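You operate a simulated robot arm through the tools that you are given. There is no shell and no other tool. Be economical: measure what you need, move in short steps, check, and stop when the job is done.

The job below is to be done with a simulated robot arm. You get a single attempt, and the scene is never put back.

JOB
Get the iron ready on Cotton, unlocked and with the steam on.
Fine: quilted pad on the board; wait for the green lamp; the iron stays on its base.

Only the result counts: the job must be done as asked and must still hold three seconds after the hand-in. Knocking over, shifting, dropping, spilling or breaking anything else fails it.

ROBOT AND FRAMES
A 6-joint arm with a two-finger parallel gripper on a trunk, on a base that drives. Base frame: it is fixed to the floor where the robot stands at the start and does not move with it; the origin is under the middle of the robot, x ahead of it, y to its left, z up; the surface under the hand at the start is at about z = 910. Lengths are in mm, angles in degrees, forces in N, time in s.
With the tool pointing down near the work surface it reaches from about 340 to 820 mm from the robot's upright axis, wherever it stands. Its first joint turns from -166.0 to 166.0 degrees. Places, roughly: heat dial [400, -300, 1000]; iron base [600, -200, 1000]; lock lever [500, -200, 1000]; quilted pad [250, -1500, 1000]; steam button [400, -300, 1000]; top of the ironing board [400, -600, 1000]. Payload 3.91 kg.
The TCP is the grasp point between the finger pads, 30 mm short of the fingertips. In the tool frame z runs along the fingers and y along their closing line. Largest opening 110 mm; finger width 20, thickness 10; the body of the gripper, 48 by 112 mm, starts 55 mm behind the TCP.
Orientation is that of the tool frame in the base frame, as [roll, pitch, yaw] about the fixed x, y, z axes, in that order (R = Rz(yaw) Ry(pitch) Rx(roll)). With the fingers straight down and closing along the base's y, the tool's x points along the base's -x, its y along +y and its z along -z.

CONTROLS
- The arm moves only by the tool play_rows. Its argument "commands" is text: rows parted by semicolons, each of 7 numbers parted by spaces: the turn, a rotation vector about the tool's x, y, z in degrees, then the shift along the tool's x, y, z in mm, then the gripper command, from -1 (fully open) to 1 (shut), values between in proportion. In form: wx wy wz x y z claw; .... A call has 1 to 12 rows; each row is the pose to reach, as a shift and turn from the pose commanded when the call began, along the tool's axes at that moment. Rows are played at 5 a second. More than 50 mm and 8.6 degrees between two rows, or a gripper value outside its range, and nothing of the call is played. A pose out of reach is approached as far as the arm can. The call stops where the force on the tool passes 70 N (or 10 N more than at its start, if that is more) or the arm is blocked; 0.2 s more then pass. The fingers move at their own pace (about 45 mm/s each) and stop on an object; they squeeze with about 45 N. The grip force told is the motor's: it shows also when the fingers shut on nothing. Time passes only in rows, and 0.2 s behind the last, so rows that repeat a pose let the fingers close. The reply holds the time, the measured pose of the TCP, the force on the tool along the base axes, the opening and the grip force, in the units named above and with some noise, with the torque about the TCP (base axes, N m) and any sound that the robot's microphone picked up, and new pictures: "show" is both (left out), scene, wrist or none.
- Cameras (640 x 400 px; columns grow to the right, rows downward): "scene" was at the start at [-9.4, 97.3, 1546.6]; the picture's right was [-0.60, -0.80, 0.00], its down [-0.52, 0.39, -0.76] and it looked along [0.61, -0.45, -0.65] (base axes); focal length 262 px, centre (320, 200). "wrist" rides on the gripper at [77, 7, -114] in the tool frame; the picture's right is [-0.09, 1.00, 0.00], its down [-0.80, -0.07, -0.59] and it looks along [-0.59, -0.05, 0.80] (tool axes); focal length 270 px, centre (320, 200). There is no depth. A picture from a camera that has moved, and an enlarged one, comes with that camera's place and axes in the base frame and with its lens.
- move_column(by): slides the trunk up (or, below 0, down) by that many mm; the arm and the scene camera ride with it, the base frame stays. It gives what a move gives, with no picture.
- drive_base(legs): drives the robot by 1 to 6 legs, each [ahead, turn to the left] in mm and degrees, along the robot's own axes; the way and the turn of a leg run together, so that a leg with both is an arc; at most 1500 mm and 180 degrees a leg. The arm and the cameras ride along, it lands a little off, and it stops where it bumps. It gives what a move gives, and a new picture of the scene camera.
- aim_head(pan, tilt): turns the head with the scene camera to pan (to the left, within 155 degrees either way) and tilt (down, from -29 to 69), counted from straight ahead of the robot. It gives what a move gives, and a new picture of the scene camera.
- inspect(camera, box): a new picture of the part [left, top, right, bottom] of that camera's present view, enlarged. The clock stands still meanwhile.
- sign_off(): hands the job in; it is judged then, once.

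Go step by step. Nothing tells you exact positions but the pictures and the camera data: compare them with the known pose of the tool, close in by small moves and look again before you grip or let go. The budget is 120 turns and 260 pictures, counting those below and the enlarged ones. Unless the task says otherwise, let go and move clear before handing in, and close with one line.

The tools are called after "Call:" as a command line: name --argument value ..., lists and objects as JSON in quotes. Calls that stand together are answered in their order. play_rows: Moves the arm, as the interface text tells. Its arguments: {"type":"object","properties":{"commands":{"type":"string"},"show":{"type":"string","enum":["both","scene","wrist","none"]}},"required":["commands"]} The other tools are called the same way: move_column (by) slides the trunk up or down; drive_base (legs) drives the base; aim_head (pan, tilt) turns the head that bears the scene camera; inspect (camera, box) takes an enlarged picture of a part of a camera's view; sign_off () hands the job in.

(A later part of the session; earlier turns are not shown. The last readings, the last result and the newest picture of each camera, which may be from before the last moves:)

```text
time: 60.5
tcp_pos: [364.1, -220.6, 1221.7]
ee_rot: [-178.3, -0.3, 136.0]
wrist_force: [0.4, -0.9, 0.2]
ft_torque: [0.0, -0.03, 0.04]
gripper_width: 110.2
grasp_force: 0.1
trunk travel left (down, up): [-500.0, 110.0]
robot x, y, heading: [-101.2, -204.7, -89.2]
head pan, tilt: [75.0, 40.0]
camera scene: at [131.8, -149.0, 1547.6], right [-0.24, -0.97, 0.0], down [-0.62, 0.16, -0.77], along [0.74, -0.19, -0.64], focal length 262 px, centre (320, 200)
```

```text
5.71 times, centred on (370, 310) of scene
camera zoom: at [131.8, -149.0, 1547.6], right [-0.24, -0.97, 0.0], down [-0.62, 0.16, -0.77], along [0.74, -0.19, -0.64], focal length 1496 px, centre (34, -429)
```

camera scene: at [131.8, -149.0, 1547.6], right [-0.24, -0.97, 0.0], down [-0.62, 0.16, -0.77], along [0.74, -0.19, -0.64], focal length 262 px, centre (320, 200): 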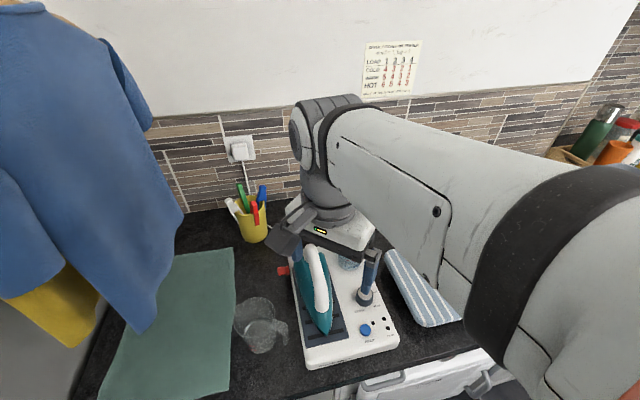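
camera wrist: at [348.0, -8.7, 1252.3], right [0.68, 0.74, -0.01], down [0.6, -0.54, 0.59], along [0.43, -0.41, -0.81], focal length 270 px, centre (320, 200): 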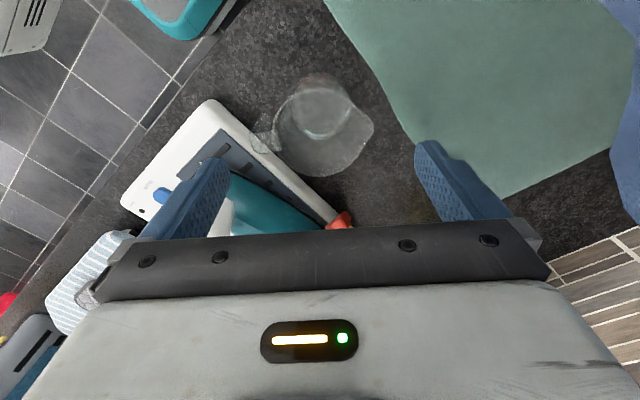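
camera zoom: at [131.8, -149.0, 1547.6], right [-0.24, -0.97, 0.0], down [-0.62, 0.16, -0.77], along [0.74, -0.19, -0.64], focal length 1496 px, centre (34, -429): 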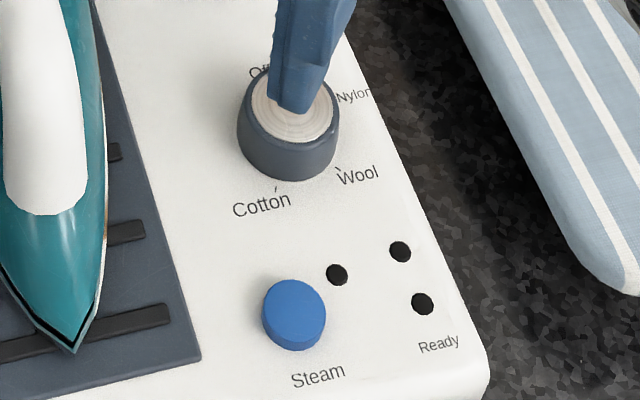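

I can't tell the lever's swing direction from here. I'll swing the arm over the aisle and reverse a little so the head camera can see the lever from the left.

Call:
play_rows --commands "0 0 0 -7 -46 0 -1;0 0 0 -14 -92 0 -1;0 0 0 -20 -138 0 -1;0 0 0 -27 -184 0 -1;0 0 0 -34 -230 0 -1;0 0 0 -40 -276 0 -1;0 0 0 -46 -322 0 -1;0 0 0 -53 -368 0 -1;0 0 0 -60 -415 0 -1" --show "none"

Call:
drive_base --legs '[[-500, 0]]'

Call:
aim_head --pan 55 --tilt 45

```text
time: 62.5
tcp_pos: [116.2, -559.5, 1234.4]
ee_rot: [-178.3, -0.1, 136.0]
wrist_force: [0.6, -0.3, 0.4]
ft_torque: [0.03, 0.02, 0.01]
gripper_width: 110.0
grasp_force: 0.0
trunk travel left (down, up): [-500.0, 110.0]
robot x, y, heading: [-99.9, -206.1, -89.2]
head pan, tilt: [75.0, 40.0]
```

```text
time: 65.5
tcp_pos: [110.2, -57.3, 1235.7]
ee_rot: [-178.3, -0.1, 135.7]
wrist_force: [0.1, 0.3, -0.6]
ft_torque: [-0.01, -0.01, 0.02]
gripper_width: 110.1
grasp_force: 0.1
trunk travel left (down, up): [-500.0, 110.0]
robot x, y, heading: [-107.4, 297.8, -89.3]
head pan, tilt: [75.0, 40.0]
camera scene: at [125.2, 354.0, 1547.5], right [-0.25, -0.97, 0.0], down [-0.62, 0.16, -0.77], along [0.74, -0.19, -0.64], focal length 262 px, centre (320, 200)
```

scene: 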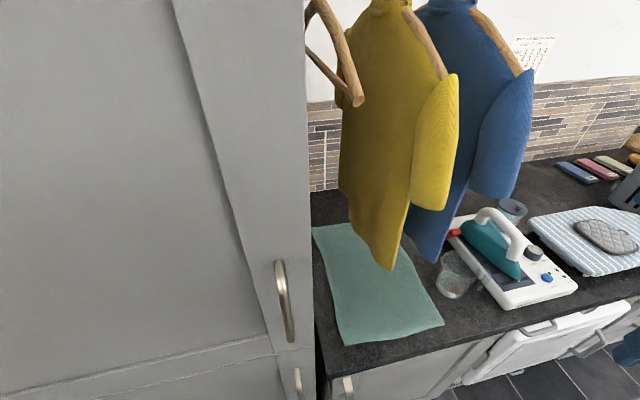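

```text
time: 66.3
tcp_pos: [109.7, -56.3, 1235.5]
ee_rot: [-178.4, -0.1, 135.7]
wrist_force: [0.6, 0.0, 0.3]
ft_torque: [0.0, 0.01, -0.01]
gripper_width: 109.8
grasp_force: 0.0
trunk travel left (down, up): [-500.0, 110.0]
robot x, y, heading: [-102.5, 297.7, -89.0]
head pan, tilt: [55.0, 45.0]
camera scene: at [110.0, 328.6, 1540.3], right [-0.56, -0.83, 0.0], down [-0.58, 0.4, -0.71], along [0.58, -0.4, -0.71], focal length 262 px, centre (320, 200)
```

scene: 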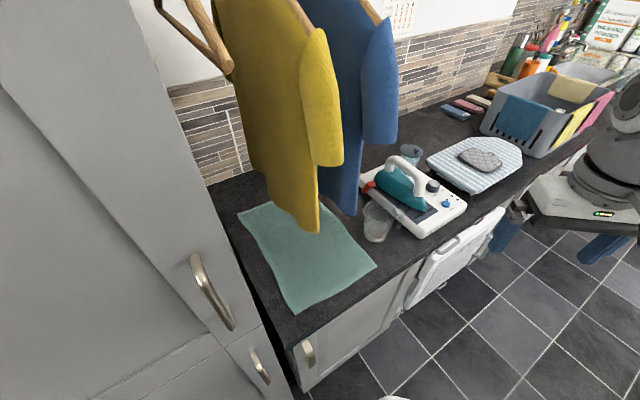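

Call:
inspect --camera "scene" --box '[355, 165, 405, 205]'

Call:
inspect --camera "scene" --box '[360, 175, 380, 195]'

```text
10.00 times, centred on (380, 185) of scene
camera zoom: at [110.0, 328.6, 1540.3], right [-0.56, -0.83, 0.0], down [-0.58, 0.4, -0.71], along [0.58, -0.4, -0.71], focal length 2618 px, centre (-280, 350)
```

zoom: 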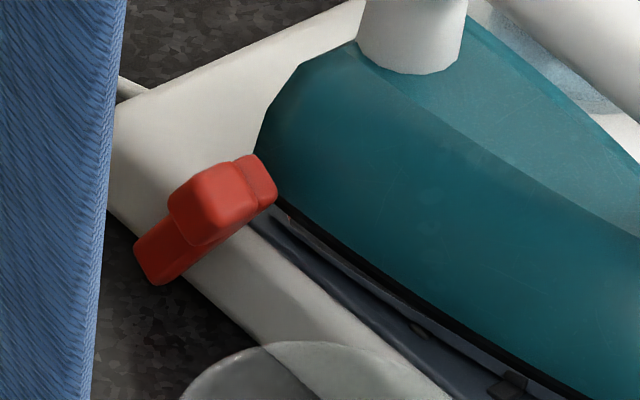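

```text
16.00 times, centred on (370, 185) of scene
camera zoom: at [110.0, 328.6, 1540.3], right [-0.56, -0.83, 0.0], down [-0.58, 0.4, -0.71], along [0.58, -0.4, -0.71], focal length 4188 px, centre (-480, 440)
```

zoom: 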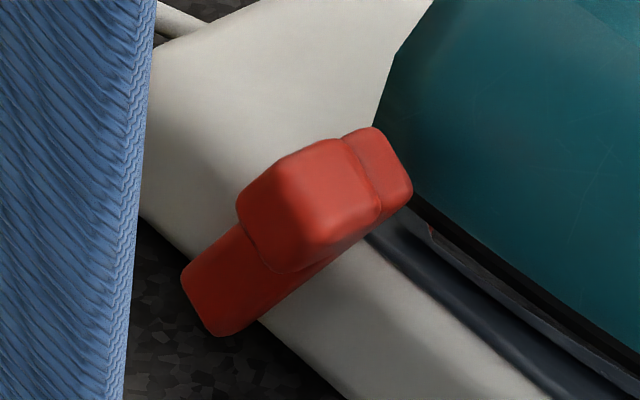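

Now it's clear: the lever is a bar pivoting low near (558, 930), leaning about 30° toward the robot, with a knob near (533, -152, 982). I'll drive back and bring the hand above and to the left of it.

Call:
drive_base --legs '[[540, 0]]'

Call:
aim_head --pan 75 --tilt 45

```text
time: 69.5
tcp_pos: [113.6, -611.0, 1234.9]
ee_rot: [-178.3, -0.2, 135.5]
wrist_force: [-0.2, 0.5, 0.2]
ft_torque: [0.01, 0.01, -0.01]
gripper_width: 109.8
grasp_force: 0.0
trunk travel left (down, up): [-500.0, 110.0]
robot x, y, heading: [-103.1, -257.5, -89.6]
head pan, tilt: [55.0, 45.0]
camera scene: at [116.2, -226.0, 1540.3], right [-0.57, -0.82, 0.0], down [-0.58, 0.4, -0.71], along [0.58, -0.4, -0.71], focal length 262 px, centre (320, 200)
```

scene: 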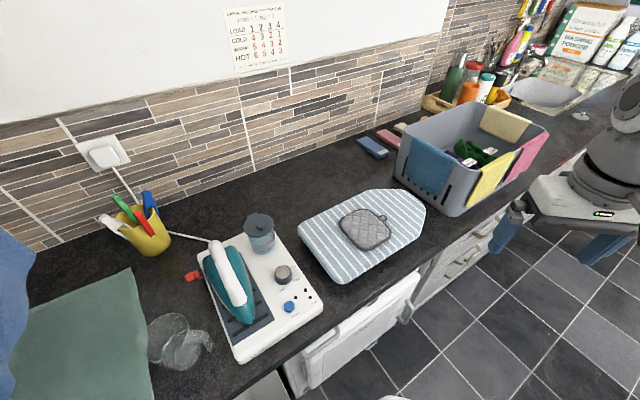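

```text
time: 70.3
tcp_pos: [112.8, -611.0, 1234.7]
ee_rot: [-178.3, -0.1, 135.6]
wrist_force: [0.5, -0.2, -0.4]
ft_torque: [-0.02, 0.04, -0.01]
gripper_width: 109.8
grasp_force: 0.1
trunk travel left (down, up): [-500.0, 110.0]
robot x, y, heading: [-101.8, -257.7, -89.7]
head pan, tilt: [75.0, 45.0]
camera scene: at [127.9, -199.9, 1540.3], right [-0.25, -0.97, 0.0], down [-0.68, 0.18, -0.71], along [0.68, -0.18, -0.71], focal length 262 px, centre (320, 200)
```

scene: 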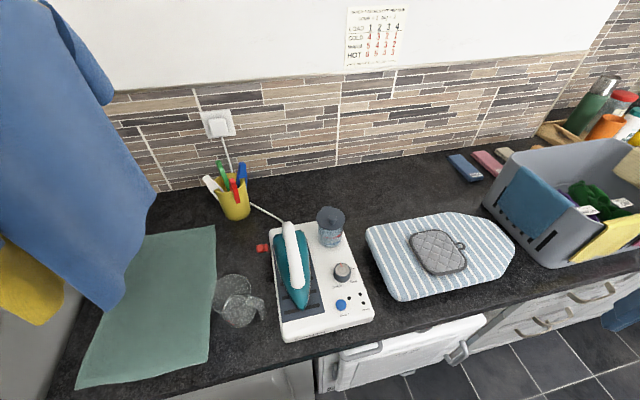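

Call:
play_rows --commands "0 0 0 4 46 0 1;0 0 4 8 92 0 1;0 0 8 12 138 0 1;0 0 12 16 184 0 1;0 0 16 20 230 0 1;0 0 20 24 276 0 1;0 0 24 28 322 0 1;0 0 28 32 368 0 1;0 0 32 36 414 0 1;0 0 36 40 460 0 1;0 0 40 43 506 0 1;0 0 45.6 45 552 0 1" --show "wrist"

```text
time: 72.9
tcp_pos: [470.7, -182.7, 1218.9]
ee_rot: [-178.7, 1.1, 89.8]
wrist_force: [-0.2, 0.4, -0.3]
ft_torque: [-0.01, 0.06, -0.01]
gripper_width: 0.0
grasp_force: 37.7
trunk travel left (down, up): [-500.0, 110.0]
robot x, y, heading: [-100.6, -257.3, -89.6]
head pan, tilt: [75.0, 45.0]
camera wrist: at [481.9, -104.7, 1331.3], right [1.0, -0.09, -0.02], down [-0.06, -0.79, 0.61], along [-0.07, -0.61, -0.79], focal length 270 px, centre (320, 200)
```

wrist: 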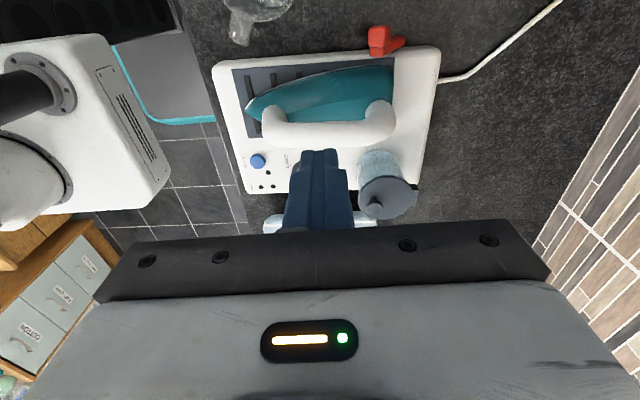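

Call:
play_rows --commands "0 0 0 20 10 20 1;0 0 0 34 20 55 1;0 0 0 34 24 95 1" --show "wrist"

Call:
inspect --camera "wrist" --box '[240, 20, 460, 200]'

```text
time: 73.7
tcp_pos: [490.1, -153.0, 1123.7]
ee_rot: [-178.7, 1.0, 90.0]
wrist_force: [-0.4, -0.8, 0.1]
ft_torque: [-0.02, -0.03, 0.01]
gripper_width: 0.1
grasp_force: 37.6
trunk travel left (down, up): [-500.0, 110.0]
robot x, y, heading: [-103.0, -254.8, -89.6]
head pan, tilt: [75.0, 45.0]
camera wrist: at [500.7, -74.4, 1236.9], right [1.0, -0.09, -0.02], down [-0.06, -0.79, 0.61], along [-0.07, -0.61, -0.79], focal length 270 px, centre (320, 200)
```

wrist: 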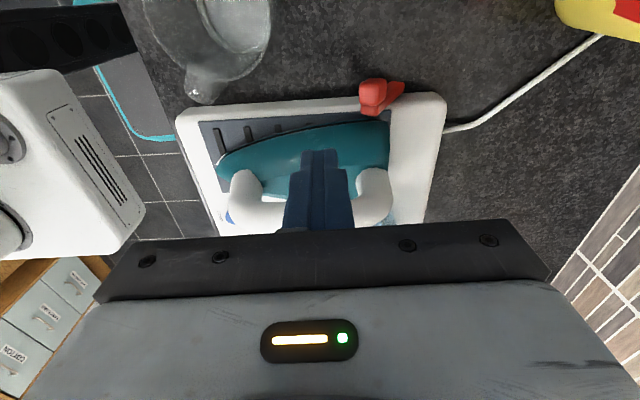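

```text
2.22 times, centred on (350, 110) of wrist
camera zoom: at [500.7, -74.4, 1236.9], right [1.0, -0.09, -0.02], down [-0.06, -0.79, 0.61], along [-0.07, -0.61, -0.79], focal length 601 px, centre (253, 400)
```

zoom: 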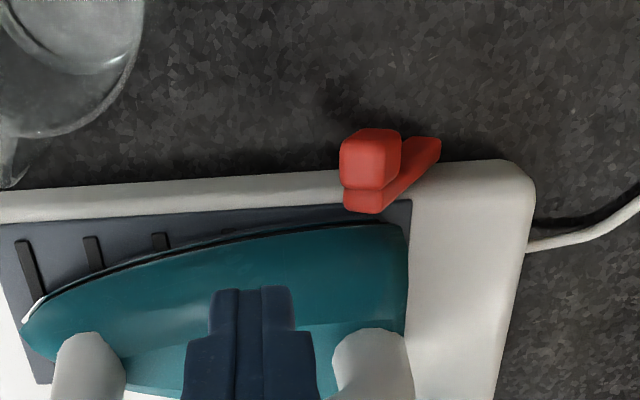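

The lever is now clear: knob near (536, -148, 985), bar leaning toward the robot. I'll lower the closed fingertips in front of the knob.

Call:
play_rows --commands "0 0 0 7 13 40 1;0 0 0 7 13 80 1;0 0 0 7 13 105 1;0 0 0 7 13 120 1" --show "wrist"

Call:
inspect --camera "wrist" --box '[240, 60, 440, 220]'

```text
time: 74.7
tcp_pos: [502.9, -147.6, 1002.5]
ee_rot: [-178.7, 1.1, 89.9]
wrist_force: [0.6, -0.5, 0.6]
ft_torque: [0.0, 0.02, 0.01]
gripper_width: 0.2
grasp_force: 38.4
trunk travel left (down, up): [-500.0, 110.0]
robot x, y, heading: [-98.4, -255.0, -89.8]
head pan, tilt: [75.0, 45.0]
camera wrist: at [512.3, -70.1, 1115.4], right [1.0, -0.09, -0.02], down [-0.06, -0.79, 0.61], along [-0.07, -0.61, -0.79], focal length 270 px, centre (320, 200)
```

wrist: 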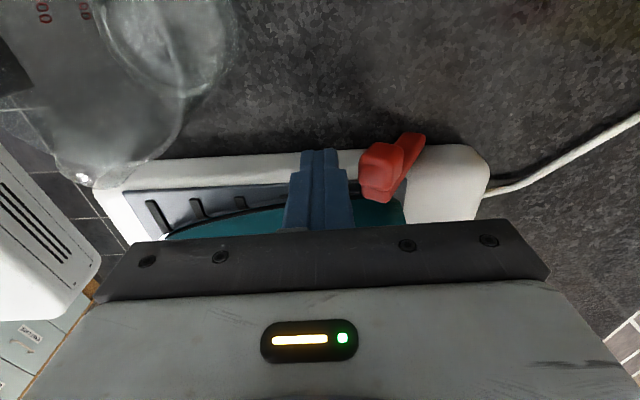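

```text
2.50 times, centred on (340, 140) of wrist
camera zoom: at [512.3, -70.1, 1115.4], right [1.0, -0.09, -0.02], down [-0.06, -0.79, 0.61], along [-0.07, -0.61, -0.79], focal length 676 px, centre (270, 350)
```

zoom: 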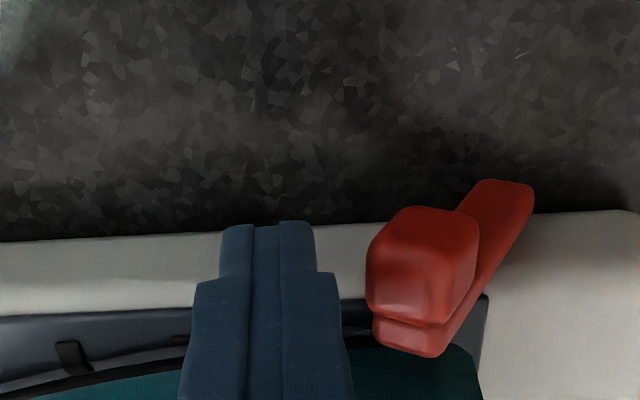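

Call:
play_rows --commands "0 0 0 0 6 0 1;0 0 0 0 12 0 1;0 0 0 0 18 0 1;0 0 0 0 24 0 1;0 0 0 0 30 0 1" --show "none"

Call:
inspect --camera "wrist" --box '[240, 60, 440, 220]'

```text
time: 75.9
tcp_pos: [514.3, -148.8, 1002.1]
ee_rot: [-177.1, 1.4, 90.1]
wrist_force: [-44.5, -3.6, 11.9]
ft_torque: [-0.05, 0.43, -0.24]
gripper_width: 0.0
grasp_force: 37.4
trunk travel left (down, up): [-500.0, 110.0]
robot x, y, heading: [-99.3, -260.2, -89.6]
head pan, tilt: [75.0, 45.0]
stopped in row 5: the force on the tool passed its limit at 74 N (the readings are from after the stop); the commanded pose is now the measured one
```

```text
2.50 times, centred on (340, 140) of wrist
camera zoom: at [527.7, -69.8, 1115.7], right [0.99, -0.09, -0.05], down [-0.04, -0.79, 0.62], along [-0.09, -0.61, -0.79], focal length 676 px, centre (270, 350)
```

zoom: 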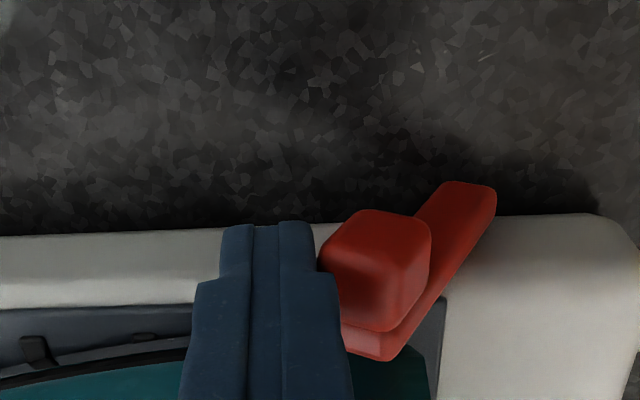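

The lever won't move away from the robot, so I'll try pulling it toward the robot. I'm moving the fingertips over to the far side of the knob.

Call:
play_rows --commands "0 0 0 0 -10 0 1;0 0 0 0 -10 -30 1;0 0 0 0 -5 -60 1;0 0 0 0 25 -60 1;0 0 0 0 58 -60 1;0 0 0 0 58 -25 1;0 0 0 0 58 0 1" --show "none"

Call:
inspect --camera "wrist" --box '[200, 60, 400, 220]'

```text
time: 77.5
tcp_pos: [581.3, -150.1, 997.3]
ee_rot: [-177.5, 1.3, 90.1]
wrist_force: [-0.4, 0.2, 0.3]
ft_torque: [0.01, -0.03, 0.01]
gripper_width: 0.2
grasp_force: 37.3
trunk travel left (down, up): [-500.0, 110.0]
robot x, y, heading: [-98.9, -255.0, -89.8]
head pan, tilt: [75.0, 45.0]
```

```text
2.50 times, centred on (300, 140) of wrist
camera zoom: at [593.8, -70.8, 1109.9], right [1.0, -0.09, -0.04], down [-0.04, -0.79, 0.62], along [-0.09, -0.61, -0.79], focal length 676 px, centre (370, 350)
```

zoom: 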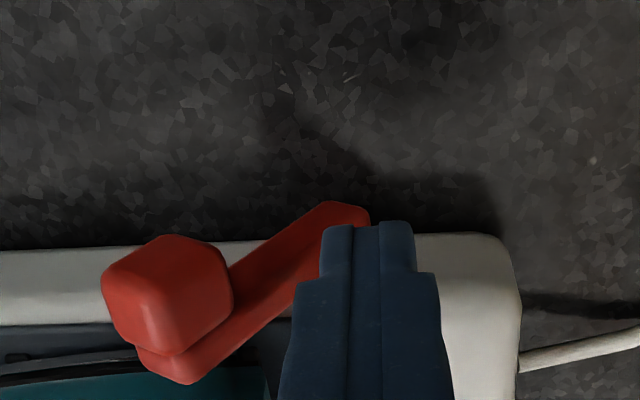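

Call:
play_rows --commands "0 0 0 0 -8 3 1;0 0 0 0 -14 4 1;0 0 0 0 -20 5 1;0 0 0 0 -26 7 1;0 0 0 0 -32 10 1" --show "none"

Call:
inspect --camera "wrist" --box '[200, 60, 400, 220]'

```text
time: 78.7
tcp_pos: [548.3, -149.7, 988.0]
ee_rot: [-177.5, 1.3, 90.0]
wrist_force: [0.0, 0.4, 0.4]
ft_torque: [-0.01, -0.01, 0.03]
gripper_width: 0.0
grasp_force: 37.7
trunk travel left (down, up): [-500.0, 110.0]
robot x, y, heading: [-99.1, -253.7, -89.7]
head pan, tilt: [75.0, 45.0]
```

```text
2.50 times, centred on (300, 140) of wrist
camera zoom: at [560.2, -70.3, 1100.6], right [1.0, -0.09, -0.04], down [-0.05, -0.79, 0.62], along [-0.09, -0.61, -0.79], focal length 676 px, centre (370, 350)
```

zoom: 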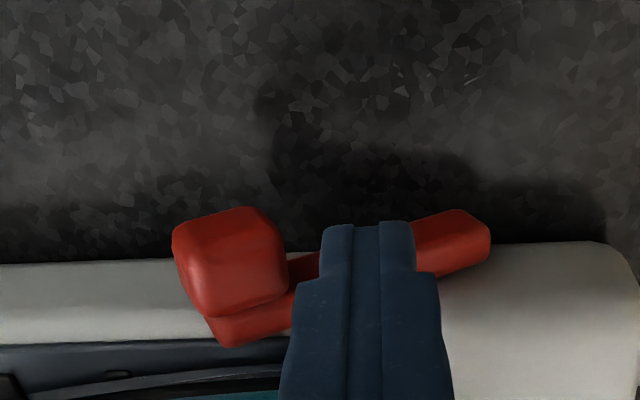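

The lever is swinging toward the robot: the knob is now near (513, 961). I'll continue along its arc.

Call:
play_rows --commands "0 0 0 0 -8 6 1;0 0 0 0 -14 10 1;0 0 0 0 -20 15 1;0 0 0 0 -24 20 1" --show "none"

Call:
inspect --camera "wrist" --box '[200, 60, 400, 220]'

```text
time: 79.7
tcp_pos: [524.9, -149.1, 969.2]
ee_rot: [-177.7, 1.3, 90.0]
wrist_force: [4.1, -1.6, 5.7]
ft_torque: [-0.01, -0.1, -0.07]
gripper_width: 0.1
grasp_force: 37.5
trunk travel left (down, up): [-500.0, 110.0]
robot x, y, heading: [-99.2, -256.1, -89.7]
head pan, tilt: [75.0, 45.0]
```

```text
2.50 times, centred on (300, 140) of wrist
camera zoom: at [537.0, -69.5, 1083.7], right [1.0, -0.09, -0.04], down [-0.05, -0.79, 0.61], along [-0.08, -0.61, -0.79], focal length 676 px, centre (370, 350)
```

zoom: 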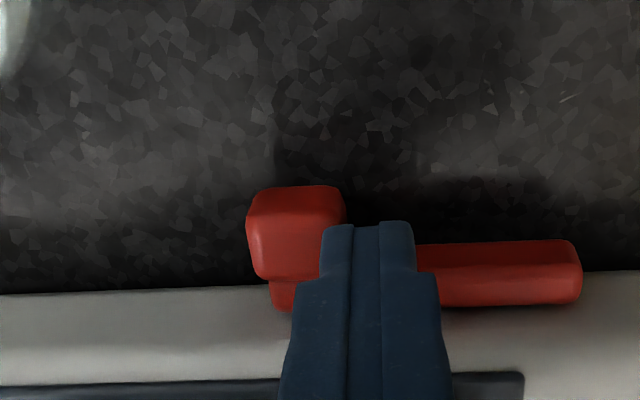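

The bar is almost horizontal. I'll press lightly on the knob from above to make sure it's at its end stop.

Call:
play_rows --commands "0 0 0 0 2 -15 1;0 0 0 0 2 -30 1;0 0 0 0 -12 -32 1;0 0 0 0 -20 -32 1;0 0 0 0 -20 -20 1;0 0 0 0 -20 -10 1;0 0 0 0 -20 -4 1" --show "none"

Call:
inspect --camera "wrist" --box '[220, 60, 420, 220]'

```text
time: 81.3
tcp_pos: [503.3, -148.9, 973.4]
ee_rot: [-177.5, 1.3, 90.0]
wrist_force: [-0.1, -0.9, 0.8]
ft_torque: [-0.03, -0.04, -0.01]
gripper_width: 0.1
grasp_force: 38.0
trunk travel left (down, up): [-500.0, 110.0]
robot x, y, heading: [-100.2, -255.6, -89.4]
head pan, tilt: [75.0, 45.0]
```

```text
2.50 times, centred on (320, 140) of wrist
camera zoom: at [516.5, -69.8, 1086.5], right [1.0, -0.09, -0.04], down [-0.05, -0.79, 0.62], along [-0.09, -0.61, -0.79], focal length 676 px, centre (320, 350)
```

zoom: 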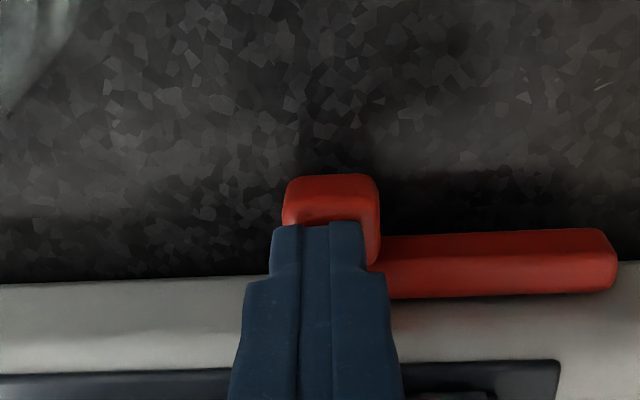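

Not touching yet. I'll press down a few millimetres at a time.

Call:
play_rows --commands "0 0 0 0 0 3 1;0 0 0 0 0 6 1;0 0 0 0 0 9 1" --show "none"

Call:
inspect --camera "wrist" --box '[220, 60, 420, 220]'

```text
time: 82.1
tcp_pos: [504.6, -150.0, 968.0]
ee_rot: [-178.0, 1.2, 90.1]
wrist_force: [2.2, 3.6, 31.5]
ft_torque: [0.32, -0.18, 0.04]
gripper_width: 0.0
grasp_force: 37.8
trunk travel left (down, up): [-500.0, 110.0]
robot x, y, heading: [-100.4, -252.5, -89.5]
head pan, tilt: [75.0, 45.0]
```

```text
2.50 times, centred on (320, 140) of wrist
camera zoom: at [515.0, -70.3, 1083.2], right [1.0, -0.09, -0.03], down [-0.05, -0.79, 0.61], along [-0.08, -0.61, -0.79], focal length 676 px, centre (320, 350)
```

zoom: 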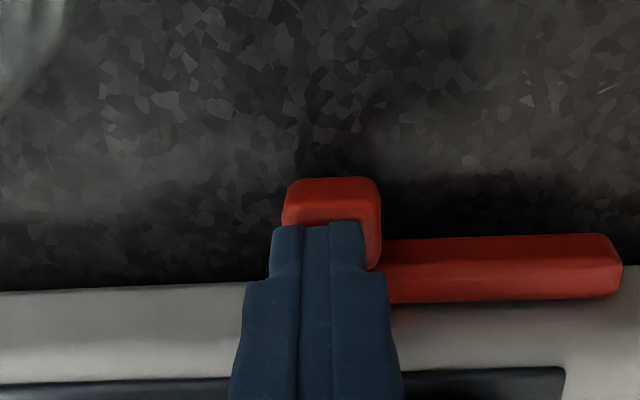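

It resists at 31 N, so the lever is at its end stop and the iron is unlocked. I'll lift away and move toward the dial.

Call:
play_rows --commands "0 0 0 0 0 -45 1;0 0 0 0 0 -90 1;0 0 0 0 0 -135 1;0 0 0 0 0 -180 1;0 0 0 -40 -25 -195 0;0 0 0 -80 -50 -195 0;0 0 0 -120 -80 -195 0" --show "both"

Call:
inspect --camera "scene" --box '[240, 190, 400, 345]'

Call:
inspect --camera "wrist" --box '[200, 0, 460, 220]'

```text
time: 83.7
tcp_pos: [432.6, -266.3, 1163.9]
ee_rot: [-177.5, 1.3, 89.9]
wrist_force: [0.2, 0.0, 0.5]
ft_torque: [0.01, 0.03, -0.01]
gripper_width: 55.0
grasp_force: 0.1
trunk travel left (down, up): [-500.0, 110.0]
robot x, y, heading: [-97.9, -254.4, -89.7]
head pan, tilt: [75.0, 45.0]
camera scene: at [127.3, -200.2, 1540.4], right [-0.25, -0.97, 0.0], down [-0.68, 0.18, -0.71], along [0.68, -0.18, -0.71], focal length 262 px, centre (320, 200)
camera wrist: at [444.2, -186.6, 1277.8], right [1.0, -0.09, -0.04], down [-0.05, -0.79, 0.62], along [-0.09, -0.61, -0.79], focal length 270 px, centre (320, 200)
```

scene: 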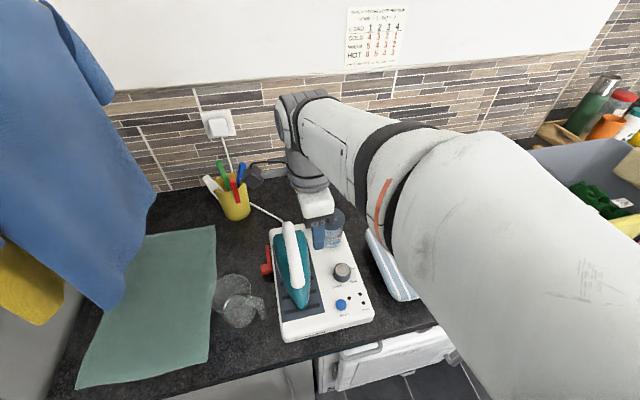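
wrist: 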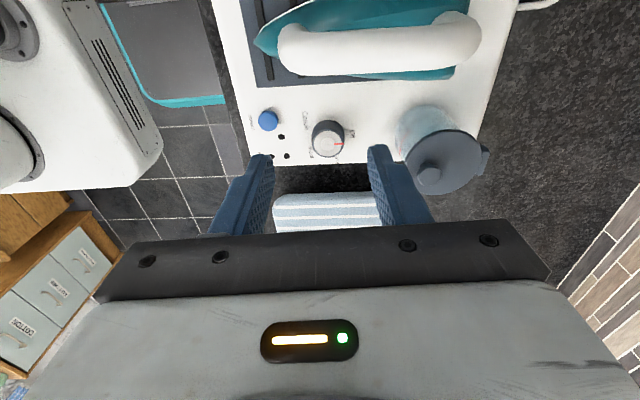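

```text
2.58 times, centred on (320, 268) of scene
camera zoom: at [127.3, -200.2, 1540.4], right [-0.25, -0.97, 0.0], down [-0.68, 0.18, -0.71], along [0.68, -0.18, -0.71], focal length 676 px, centre (320, 26)
```

zoom: 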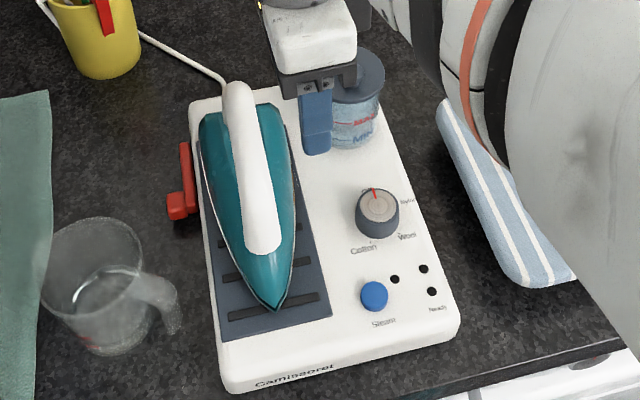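

```text
1.82 times, centred on (330, 110) of wrist
camera zoom: at [444.2, -186.6, 1277.8], right [1.0, -0.09, -0.04], down [-0.05, -0.79, 0.62], along [-0.09, -0.61, -0.79], focal length 491 px, centre (302, 364)
```

zoom: 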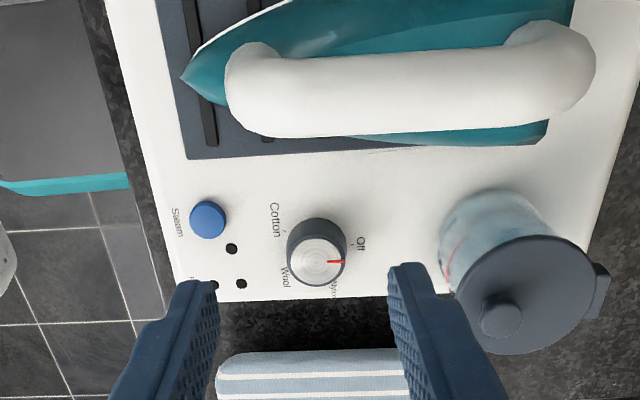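

The lever is down flat beside the base. The dial top is about (429, -334, 979) and the button (355, -309, 955). I'll zoom in to measure the dial marks precisely.

Call:
inspect --camera "wrist" --box '[290, 100, 370, 170]'

Call:
inspect --camera "scene" --box '[315, 245, 365, 290]'

```text
5.71 times, centred on (330, 135) of wrist
camera zoom: at [444.2, -186.6, 1277.8], right [1.0, -0.09, -0.04], down [-0.05, -0.79, 0.62], along [-0.09, -0.61, -0.79], focal length 1544 px, centre (263, 571)
```

zoom: 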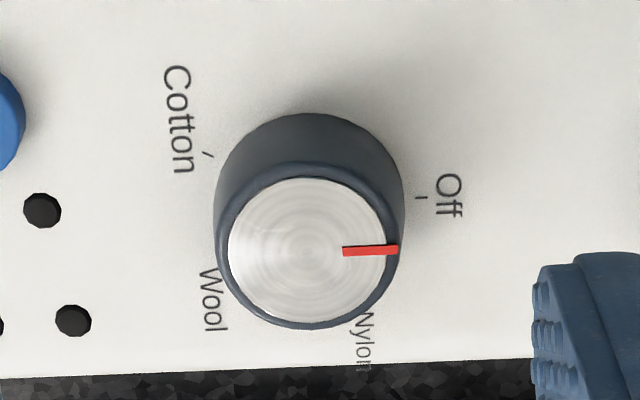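

```text
8.89 times, centred on (340, 268) of scene
camera zoom: at [127.3, -200.2, 1540.4], right [-0.25, -0.97, 0.0], down [-0.68, 0.18, -0.71], along [0.68, -0.18, -0.71], focal length 2327 px, centre (142, -400)
```

zoom: 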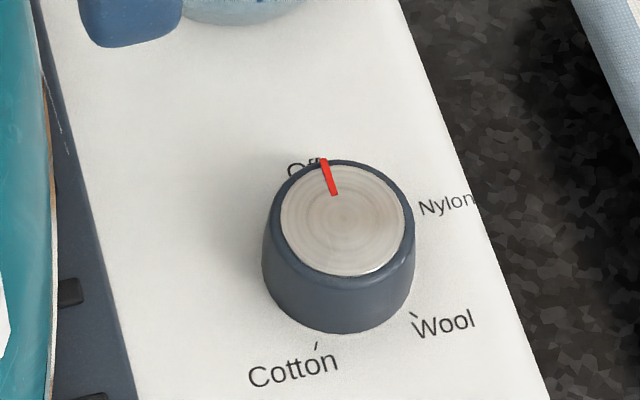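

The mark geometry gives Cotton about 210° clockwise from Off (70° steps). I'll level the tool, centre above the dial and turn to a good starting yaw.

Call:
play_rows --commands "-1 0.5 0 -22 -2 10 0;-2 1 0 -45 -3 30 0;-2.5 1.3 0 -67 -4.6 60 0;-2.5 1.3 0 -67 -4.6 95 0" --show "none"

Call:
play_rows --commands "0 0 -8 0 0 0 0;0 0 -16 0 0 0 0;0 0 -24 0 0 0 0;0 0 -32 0 0 0 0;0 0 -40 0 0 0 0;0 0 -48 0 0 0 0;0 0 -55 0 0 0 0" --show "both"

Call:
inspect --camera "scene" --box '[290, 190, 400, 310]'

```text
time: 84.7
tcp_pos: [423.7, -334.9, 1072.3]
ee_rot: [-180.0, 0.0, 90.0]
wrist_force: [0.3, -0.6, -0.5]
ft_torque: [0.03, 0.03, 0.04]
gripper_width: 55.2
grasp_force: 0.0
trunk travel left (down, up): [-500.0, 110.0]
robot x, y, heading: [-98.0, -255.4, -89.5]
head pan, tilt: [75.0, 45.0]
```

```text
time: 86.3
tcp_pos: [423.1, -334.2, 1073.3]
ee_rot: [180.0, -0.1, 145.1]
wrist_force: [-0.2, 0.7, 0.1]
ft_torque: [0.0, -0.01, 0.01]
gripper_width: 55.2
grasp_force: 0.0
trunk travel left (down, up): [-500.0, 110.0]
robot x, y, heading: [-102.5, -256.8, -89.4]
head pan, tilt: [75.0, 45.0]
camera scene: at [127.9, -199.7, 1540.3], right [-0.25, -0.97, 0.0], down [-0.68, 0.18, -0.71], along [0.68, -0.18, -0.71], focal length 262 px, centre (320, 200)
camera wrist: at [364.9, -284.6, 1188.1], right [0.64, 0.77, 0.0], down [0.62, -0.52, 0.59], along [0.46, -0.38, -0.8], focal length 270 px, centre (320, 200)
```

scene: 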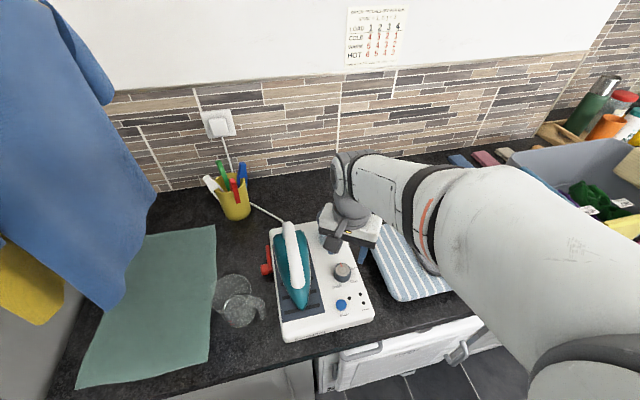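
wrist: 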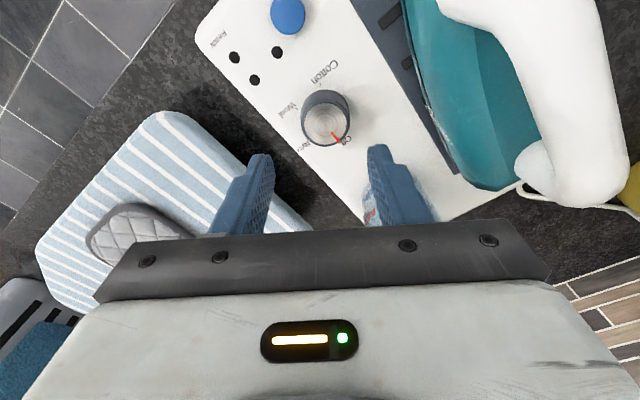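

```text
3.33 times, centred on (345, 250) of scene
camera zoom: at [127.9, -199.7, 1540.3], right [-0.25, -0.97, 0.0], down [-0.68, 0.18, -0.71], along [0.68, -0.18, -0.71], focal length 872 px, centre (237, 33)
```

zoom: 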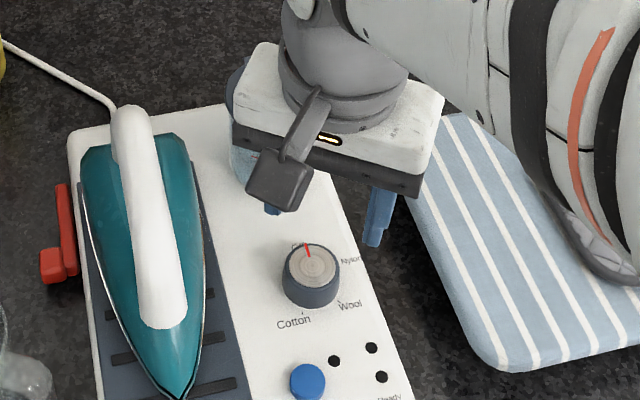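

Call:
play_rows --commands "0 0 0 -3.8 5 20 0;0 0 0 -3.8 5 50 0;0 0 0 -3.8 5 70 0;0 0 0 -3.8 5 78 0" --show "wrist"

Call:
inspect --camera "wrist" --box '[220, 90, 440, 240]'

Call:
inspect --camera "scene" --box '[310, 220, 380, 310]'

```text
time: 87.3
tcp_pos: [429.8, -332.0, 995.1]
ee_rot: [-180.0, 0.0, 145.0]
wrist_force: [-0.8, -0.2, 0.0]
ft_torque: [0.03, 0.0, -0.04]
gripper_width: 55.1
grasp_force: 0.1
trunk travel left (down, up): [-500.0, 110.0]
robot x, y, heading: [-97.0, -259.8, -89.6]
head pan, tilt: [75.0, 45.0]
camera wrist: at [371.1, -282.7, 1110.2], right [0.64, 0.77, 0.0], down [0.61, -0.52, 0.59], along [0.45, -0.38, -0.8], focal length 270 px, centre (320, 200)
```

wrist: 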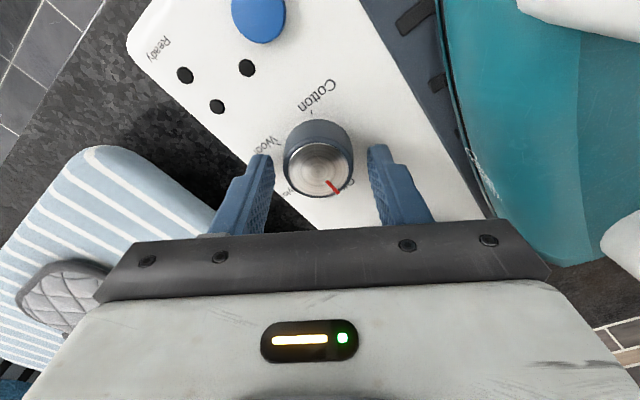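

```text
2.67 times, centred on (330, 165) of wrist
camera zoom: at [371.1, -282.7, 1110.2], right [0.64, 0.77, 0.0], down [0.61, -0.52, 0.59], along [0.45, -0.38, -0.8], focal length 721 px, centre (293, 293)
```

zoom: 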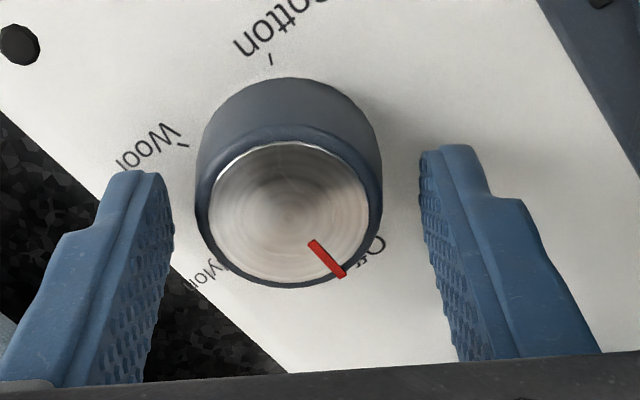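

```text
4.44 times, centred on (345, 265) of scene
camera zoom: at [128.1, -199.7, 1540.2], right [-0.25, -0.97, 0.0], down [-0.68, 0.18, -0.71], along [0.68, -0.18, -0.71], focal length 1163 px, centre (209, -89)
```

zoom: 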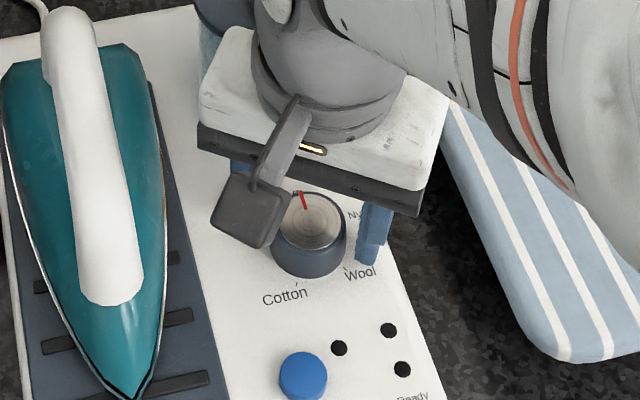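

Centred well. I'll go 5 mm lower and grip the knob.

Call:
play_rows --commands "0 0 0 0 0 5 0;0 0 0 0 0 5 0.3;0 0 0 0 0 5 0.6;0 0 0 0 0 5 1;0 0 0 0 0 5 1" --show "none"

```text
time: 88.5
tcp_pos: [429.1, -332.6, 989.6]
ee_rot: [-179.9, 0.1, 145.1]
wrist_force: [-2.5, -3.3, -3.7]
ft_torque: [-0.5, -0.21, 0.03]
gripper_width: 40.5
grasp_force: 44.8
trunk travel left (down, up): [-500.0, 110.0]
robot x, y, heading: [-99.9, -257.1, -89.5]
head pan, tilt: [75.0, 45.0]
```

Gripped at 40.5 mm. Turning clockwise now.

Call:
play_rows --commands "0 0 8 0 0 0 1;0 0 16 0 0 0 1;0 0 24 0 0 0 1;0 0 32 0 0 0 1;0 0 40 0 0 0 1;0 0 48 0 0 0 1;0 0 56 0 0 0 1;0 0 64 0 0 0 1;0 0 72 0 0 0 1;0 0 80 0 0 0 1;0 0 88 0 0 0 1;0 0 96 0 0 0 1" --show "wrist"

Call:
inspect --camera "wrist" --box '[220, 60, 440, 240]'

```text
time: 91.1
tcp_pos: [427.3, -332.8, 989.5]
ee_rot: [-179.9, 0.0, 48.8]
wrist_force: [-26.1, -6.7, -7.7]
ft_torque: [0.3, 0.18, 0.01]
gripper_width: 40.5
grasp_force: 44.8
trunk travel left (down, up): [-500.0, 110.0]
robot x, y, heading: [-101.2, -254.3, -89.6]
head pan, tilt: [75.0, 45.0]
camera wrist: at [483.3, -280.1, 1105.0], right [0.69, -0.72, 0.0], down [-0.58, -0.56, 0.6], along [-0.43, -0.41, -0.8], focal length 270 px, centre (320, 200)
```

wrist: 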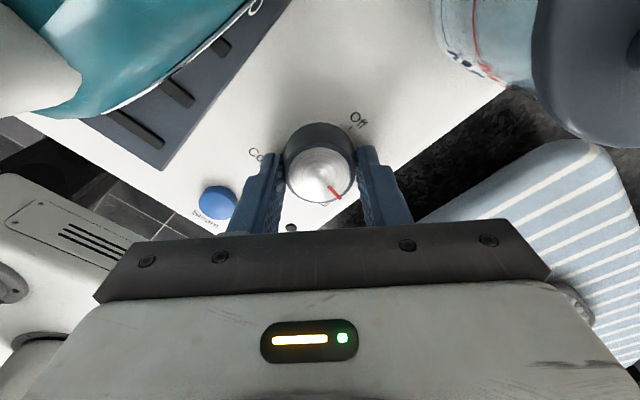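

```text
2.22 times, centred on (330, 150) of wrist
camera zoom: at [483.3, -280.1, 1105.0], right [0.69, -0.72, 0.0], down [-0.58, -0.56, 0.6], along [-0.43, -0.41, -0.8], focal length 601 px, centre (298, 311)
```

zoom: 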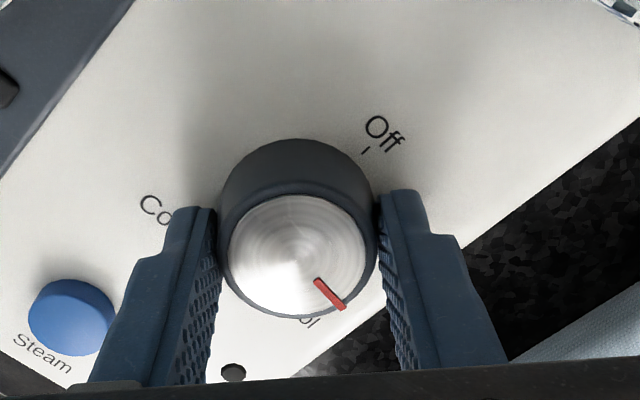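

The knob turns with the gripper; about 96° done. I'll release, rotate back and regrip.

Call:
play_rows --commands "0 0 0 0 0 0 0;0 0 0 -1 -1.1 0 0;0 0 -8.5 -1 -1.1 0 0;0 0 -17 -1 -1.1 0 0;0 0 -25.5 -1 -1.1 0 0;0 0 -34 -1 -1.1 0 0;0 0 -42.5 -1 -1.1 0 0;0 0 -51 -1 -1.1 0 0;0 0 -59.5 -1 -1.1 0 0;0 0 -68 -1 -1.1 0 0;0 0 -76.5 -1 -1.1 0 0;0 0 -85 -1 -1.1 0 0" --show "wrist"

Call:
inspect --camera "wrist" --box '[220, 90, 440, 240]'

```text
time: 93.7
tcp_pos: [428.3, -332.3, 990.0]
ee_rot: [180.0, -0.1, 134.1]
wrist_force: [-0.1, -0.6, 0.5]
ft_torque: [0.02, 0.0, -0.02]
gripper_width: 55.1
grasp_force: 0.1
trunk travel left (down, up): [-500.0, 110.0]
robot x, y, heading: [-98.9, -256.4, -89.5]
head pan, tilt: [75.0, 45.0]
camera wrist: at [379.8, -272.9, 1104.7], right [0.78, 0.63, 0.0], down [0.51, -0.62, 0.59], along [0.37, -0.46, -0.8], focal length 270 px, centre (320, 200)
```

wrist: 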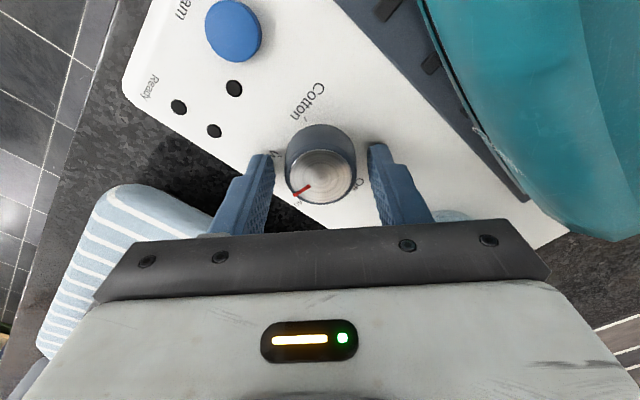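

```text
2.67 times, centred on (330, 165) of wrist
camera zoom: at [379.8, -272.9, 1104.7], right [0.78, 0.63, 0.0], down [0.51, -0.62, 0.59], along [0.37, -0.46, -0.8], focal length 721 px, centre (293, 293)
```

zoom: 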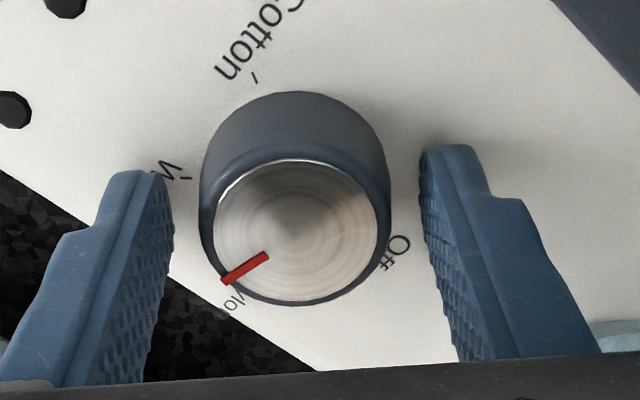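

Call:
play_rows --commands "0 0 -8.5 0 0 0 0;0 0 -17 0 0 0 0;0 0 -24 0 0 0 0;0 0 -24 0 0 0 0.3;0 0 -24 0 0 0 0.6;0 0 -24 0 0 0 1;0 0 -24 0 0 0 1" --show "none"

Call:
play_rows --commands "0 0 8.5 0 0 0 1;0 0 17 0 0 0 1;0 0 25.5 0 0 0 1;0 0 34 0 0 0 1;0 0 42.5 0 0 0 1;0 0 51 0 0 0 1;0 0 59.5 0 0 0 1;0 0 68 0 0 0 1;0 0 76.5 0 0 0 1;0 0 85 0 0 0 1;0 0 93.5 0 0 0 1;0 0 102 0 0 0 1" --show "wrist"

Call:
inspect --camera "wrist" --box '[220, 60, 440, 240]'

```text
time: 95.3
tcp_pos: [427.1, -332.2, 989.6]
ee_rot: [179.9, 0.0, 157.9]
wrist_force: [1.2, 6.8, 1.1]
ft_torque: [0.44, -0.07, -0.03]
gripper_width: 41.0
grasp_force: 45.2
trunk travel left (down, up): [-500.0, 110.0]
robot x, y, heading: [-100.8, -257.0, -89.5]
head pan, tilt: [75.0, 45.0]
```

```text
time: 97.9
tcp_pos: [427.5, -332.5, 990.2]
ee_rot: [179.8, 0.0, 55.7]
wrist_force: [-0.3, 2.9, 4.7]
ft_torque: [-0.38, 0.36, -0.02]
gripper_width: 40.8
grasp_force: 45.4
trunk travel left (down, up): [-500.0, 110.0]
robot x, y, heading: [-96.8, -256.4, -89.8]
head pan, tilt: [75.0, 45.0]
camera wrist: at [476.9, -272.7, 1105.2], right [0.77, -0.63, 0.0], down [-0.51, -0.62, 0.59], along [-0.38, -0.46, -0.8], focal length 270 px, centre (320, 200)
```

wrist: 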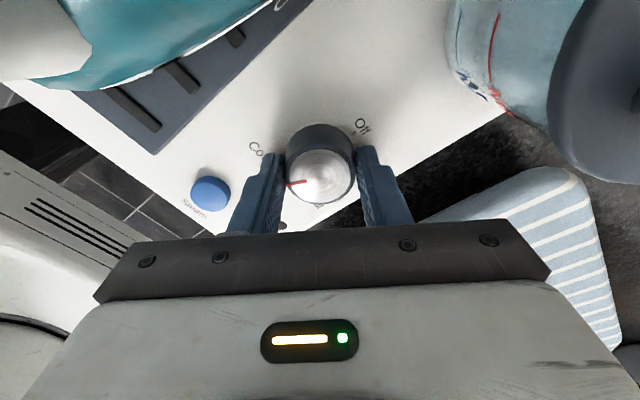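

```text
2.22 times, centred on (330, 150) of wrist
camera zoom: at [476.9, -272.7, 1105.2], right [0.77, -0.63, 0.0], down [-0.51, -0.62, 0.59], along [-0.38, -0.46, -0.8], focal length 601 px, centre (298, 311)
```

zoom: 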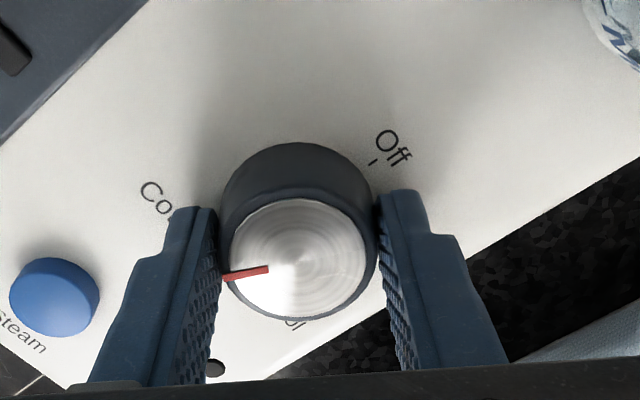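

About 198° turned. I'll turn the last ~12°, release and lift to check.

Call:
play_rows --commands "0 0 6 0 0 0 1;0 0 11.5 0 0 0 1;0 0 11.5 0 0 0 1;0 0 11.5 0 0 0 0.3;0 0 11.5 0 0 0 0;0 0 11.5 0 0 -30 0;0 0 11.5 0 0 -75 0;0 0 11.5 0 0 -120 0;0 0 3.5 25 0 -160 0;0 0 -4.5 50 0 -180 0" --show "both"

Call:
inspect --camera "scene" --box '[315, 245, 375, 320]'

Call:
inspect --camera "wrist" --box '[240, 60, 400, 220]'

```text
time: 100.1
tcp_pos: [455.8, -289.6, 1170.0]
ee_rot: [180.0, 0.0, 60.7]
wrist_force: [0.1, -0.2, 0.3]
ft_torque: [-0.03, -0.01, 0.01]
gripper_width: 54.9
grasp_force: 0.0
trunk travel left (down, up): [-500.0, 110.0]
robot x, y, heading: [-99.3, -256.1, -89.6]
head pan, tilt: [75.0, 45.0]
camera scene: at [128.0, -199.3, 1540.2], right [-0.25, -0.97, 0.0], down [-0.68, 0.18, -0.71], along [0.68, -0.18, -0.71], focal length 262 px, centre (320, 200)
camera wrist: at [499.6, -226.6, 1285.5], right [0.82, -0.57, 0.0], down [-0.46, -0.66, 0.6], along [-0.34, -0.49, -0.8], focal length 270 px, centre (320, 200)
```

scene: 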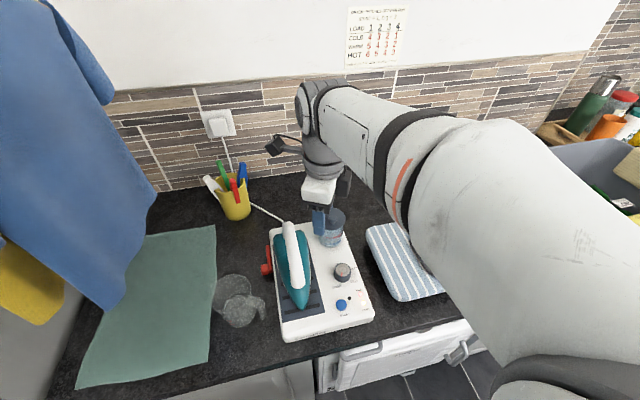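
wrist: 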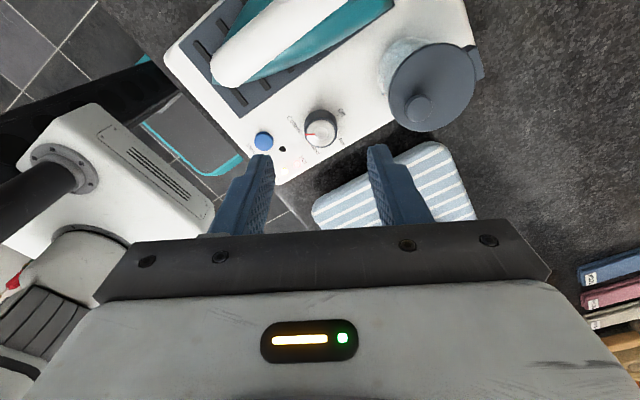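

```text
5.33 times, centred on (345, 282) of scene
camera zoom: at [128.0, -199.3, 1540.2], right [-0.25, -0.97, 0.0], down [-0.68, 0.18, -0.71], along [0.68, -0.18, -0.71], focal length 1396 px, centre (187, -240)
```

zoom: 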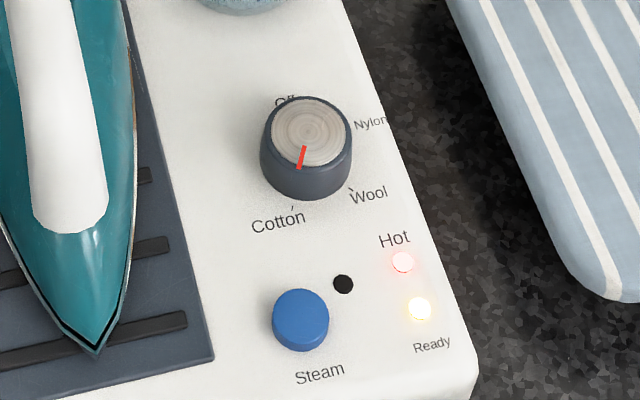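

```text
2.50 times, centred on (320, 140) of wrist
camera zoom: at [499.6, -226.6, 1285.5], right [0.82, -0.57, 0.0], down [-0.46, -0.66, 0.6], along [-0.34, -0.49, -0.8], focal length 676 px, centre (320, 350)
```

zoom: 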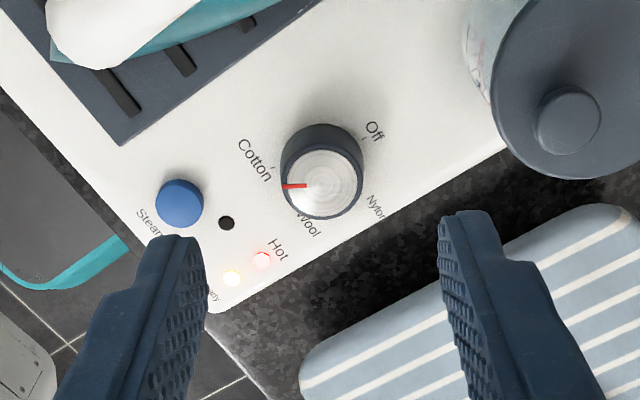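

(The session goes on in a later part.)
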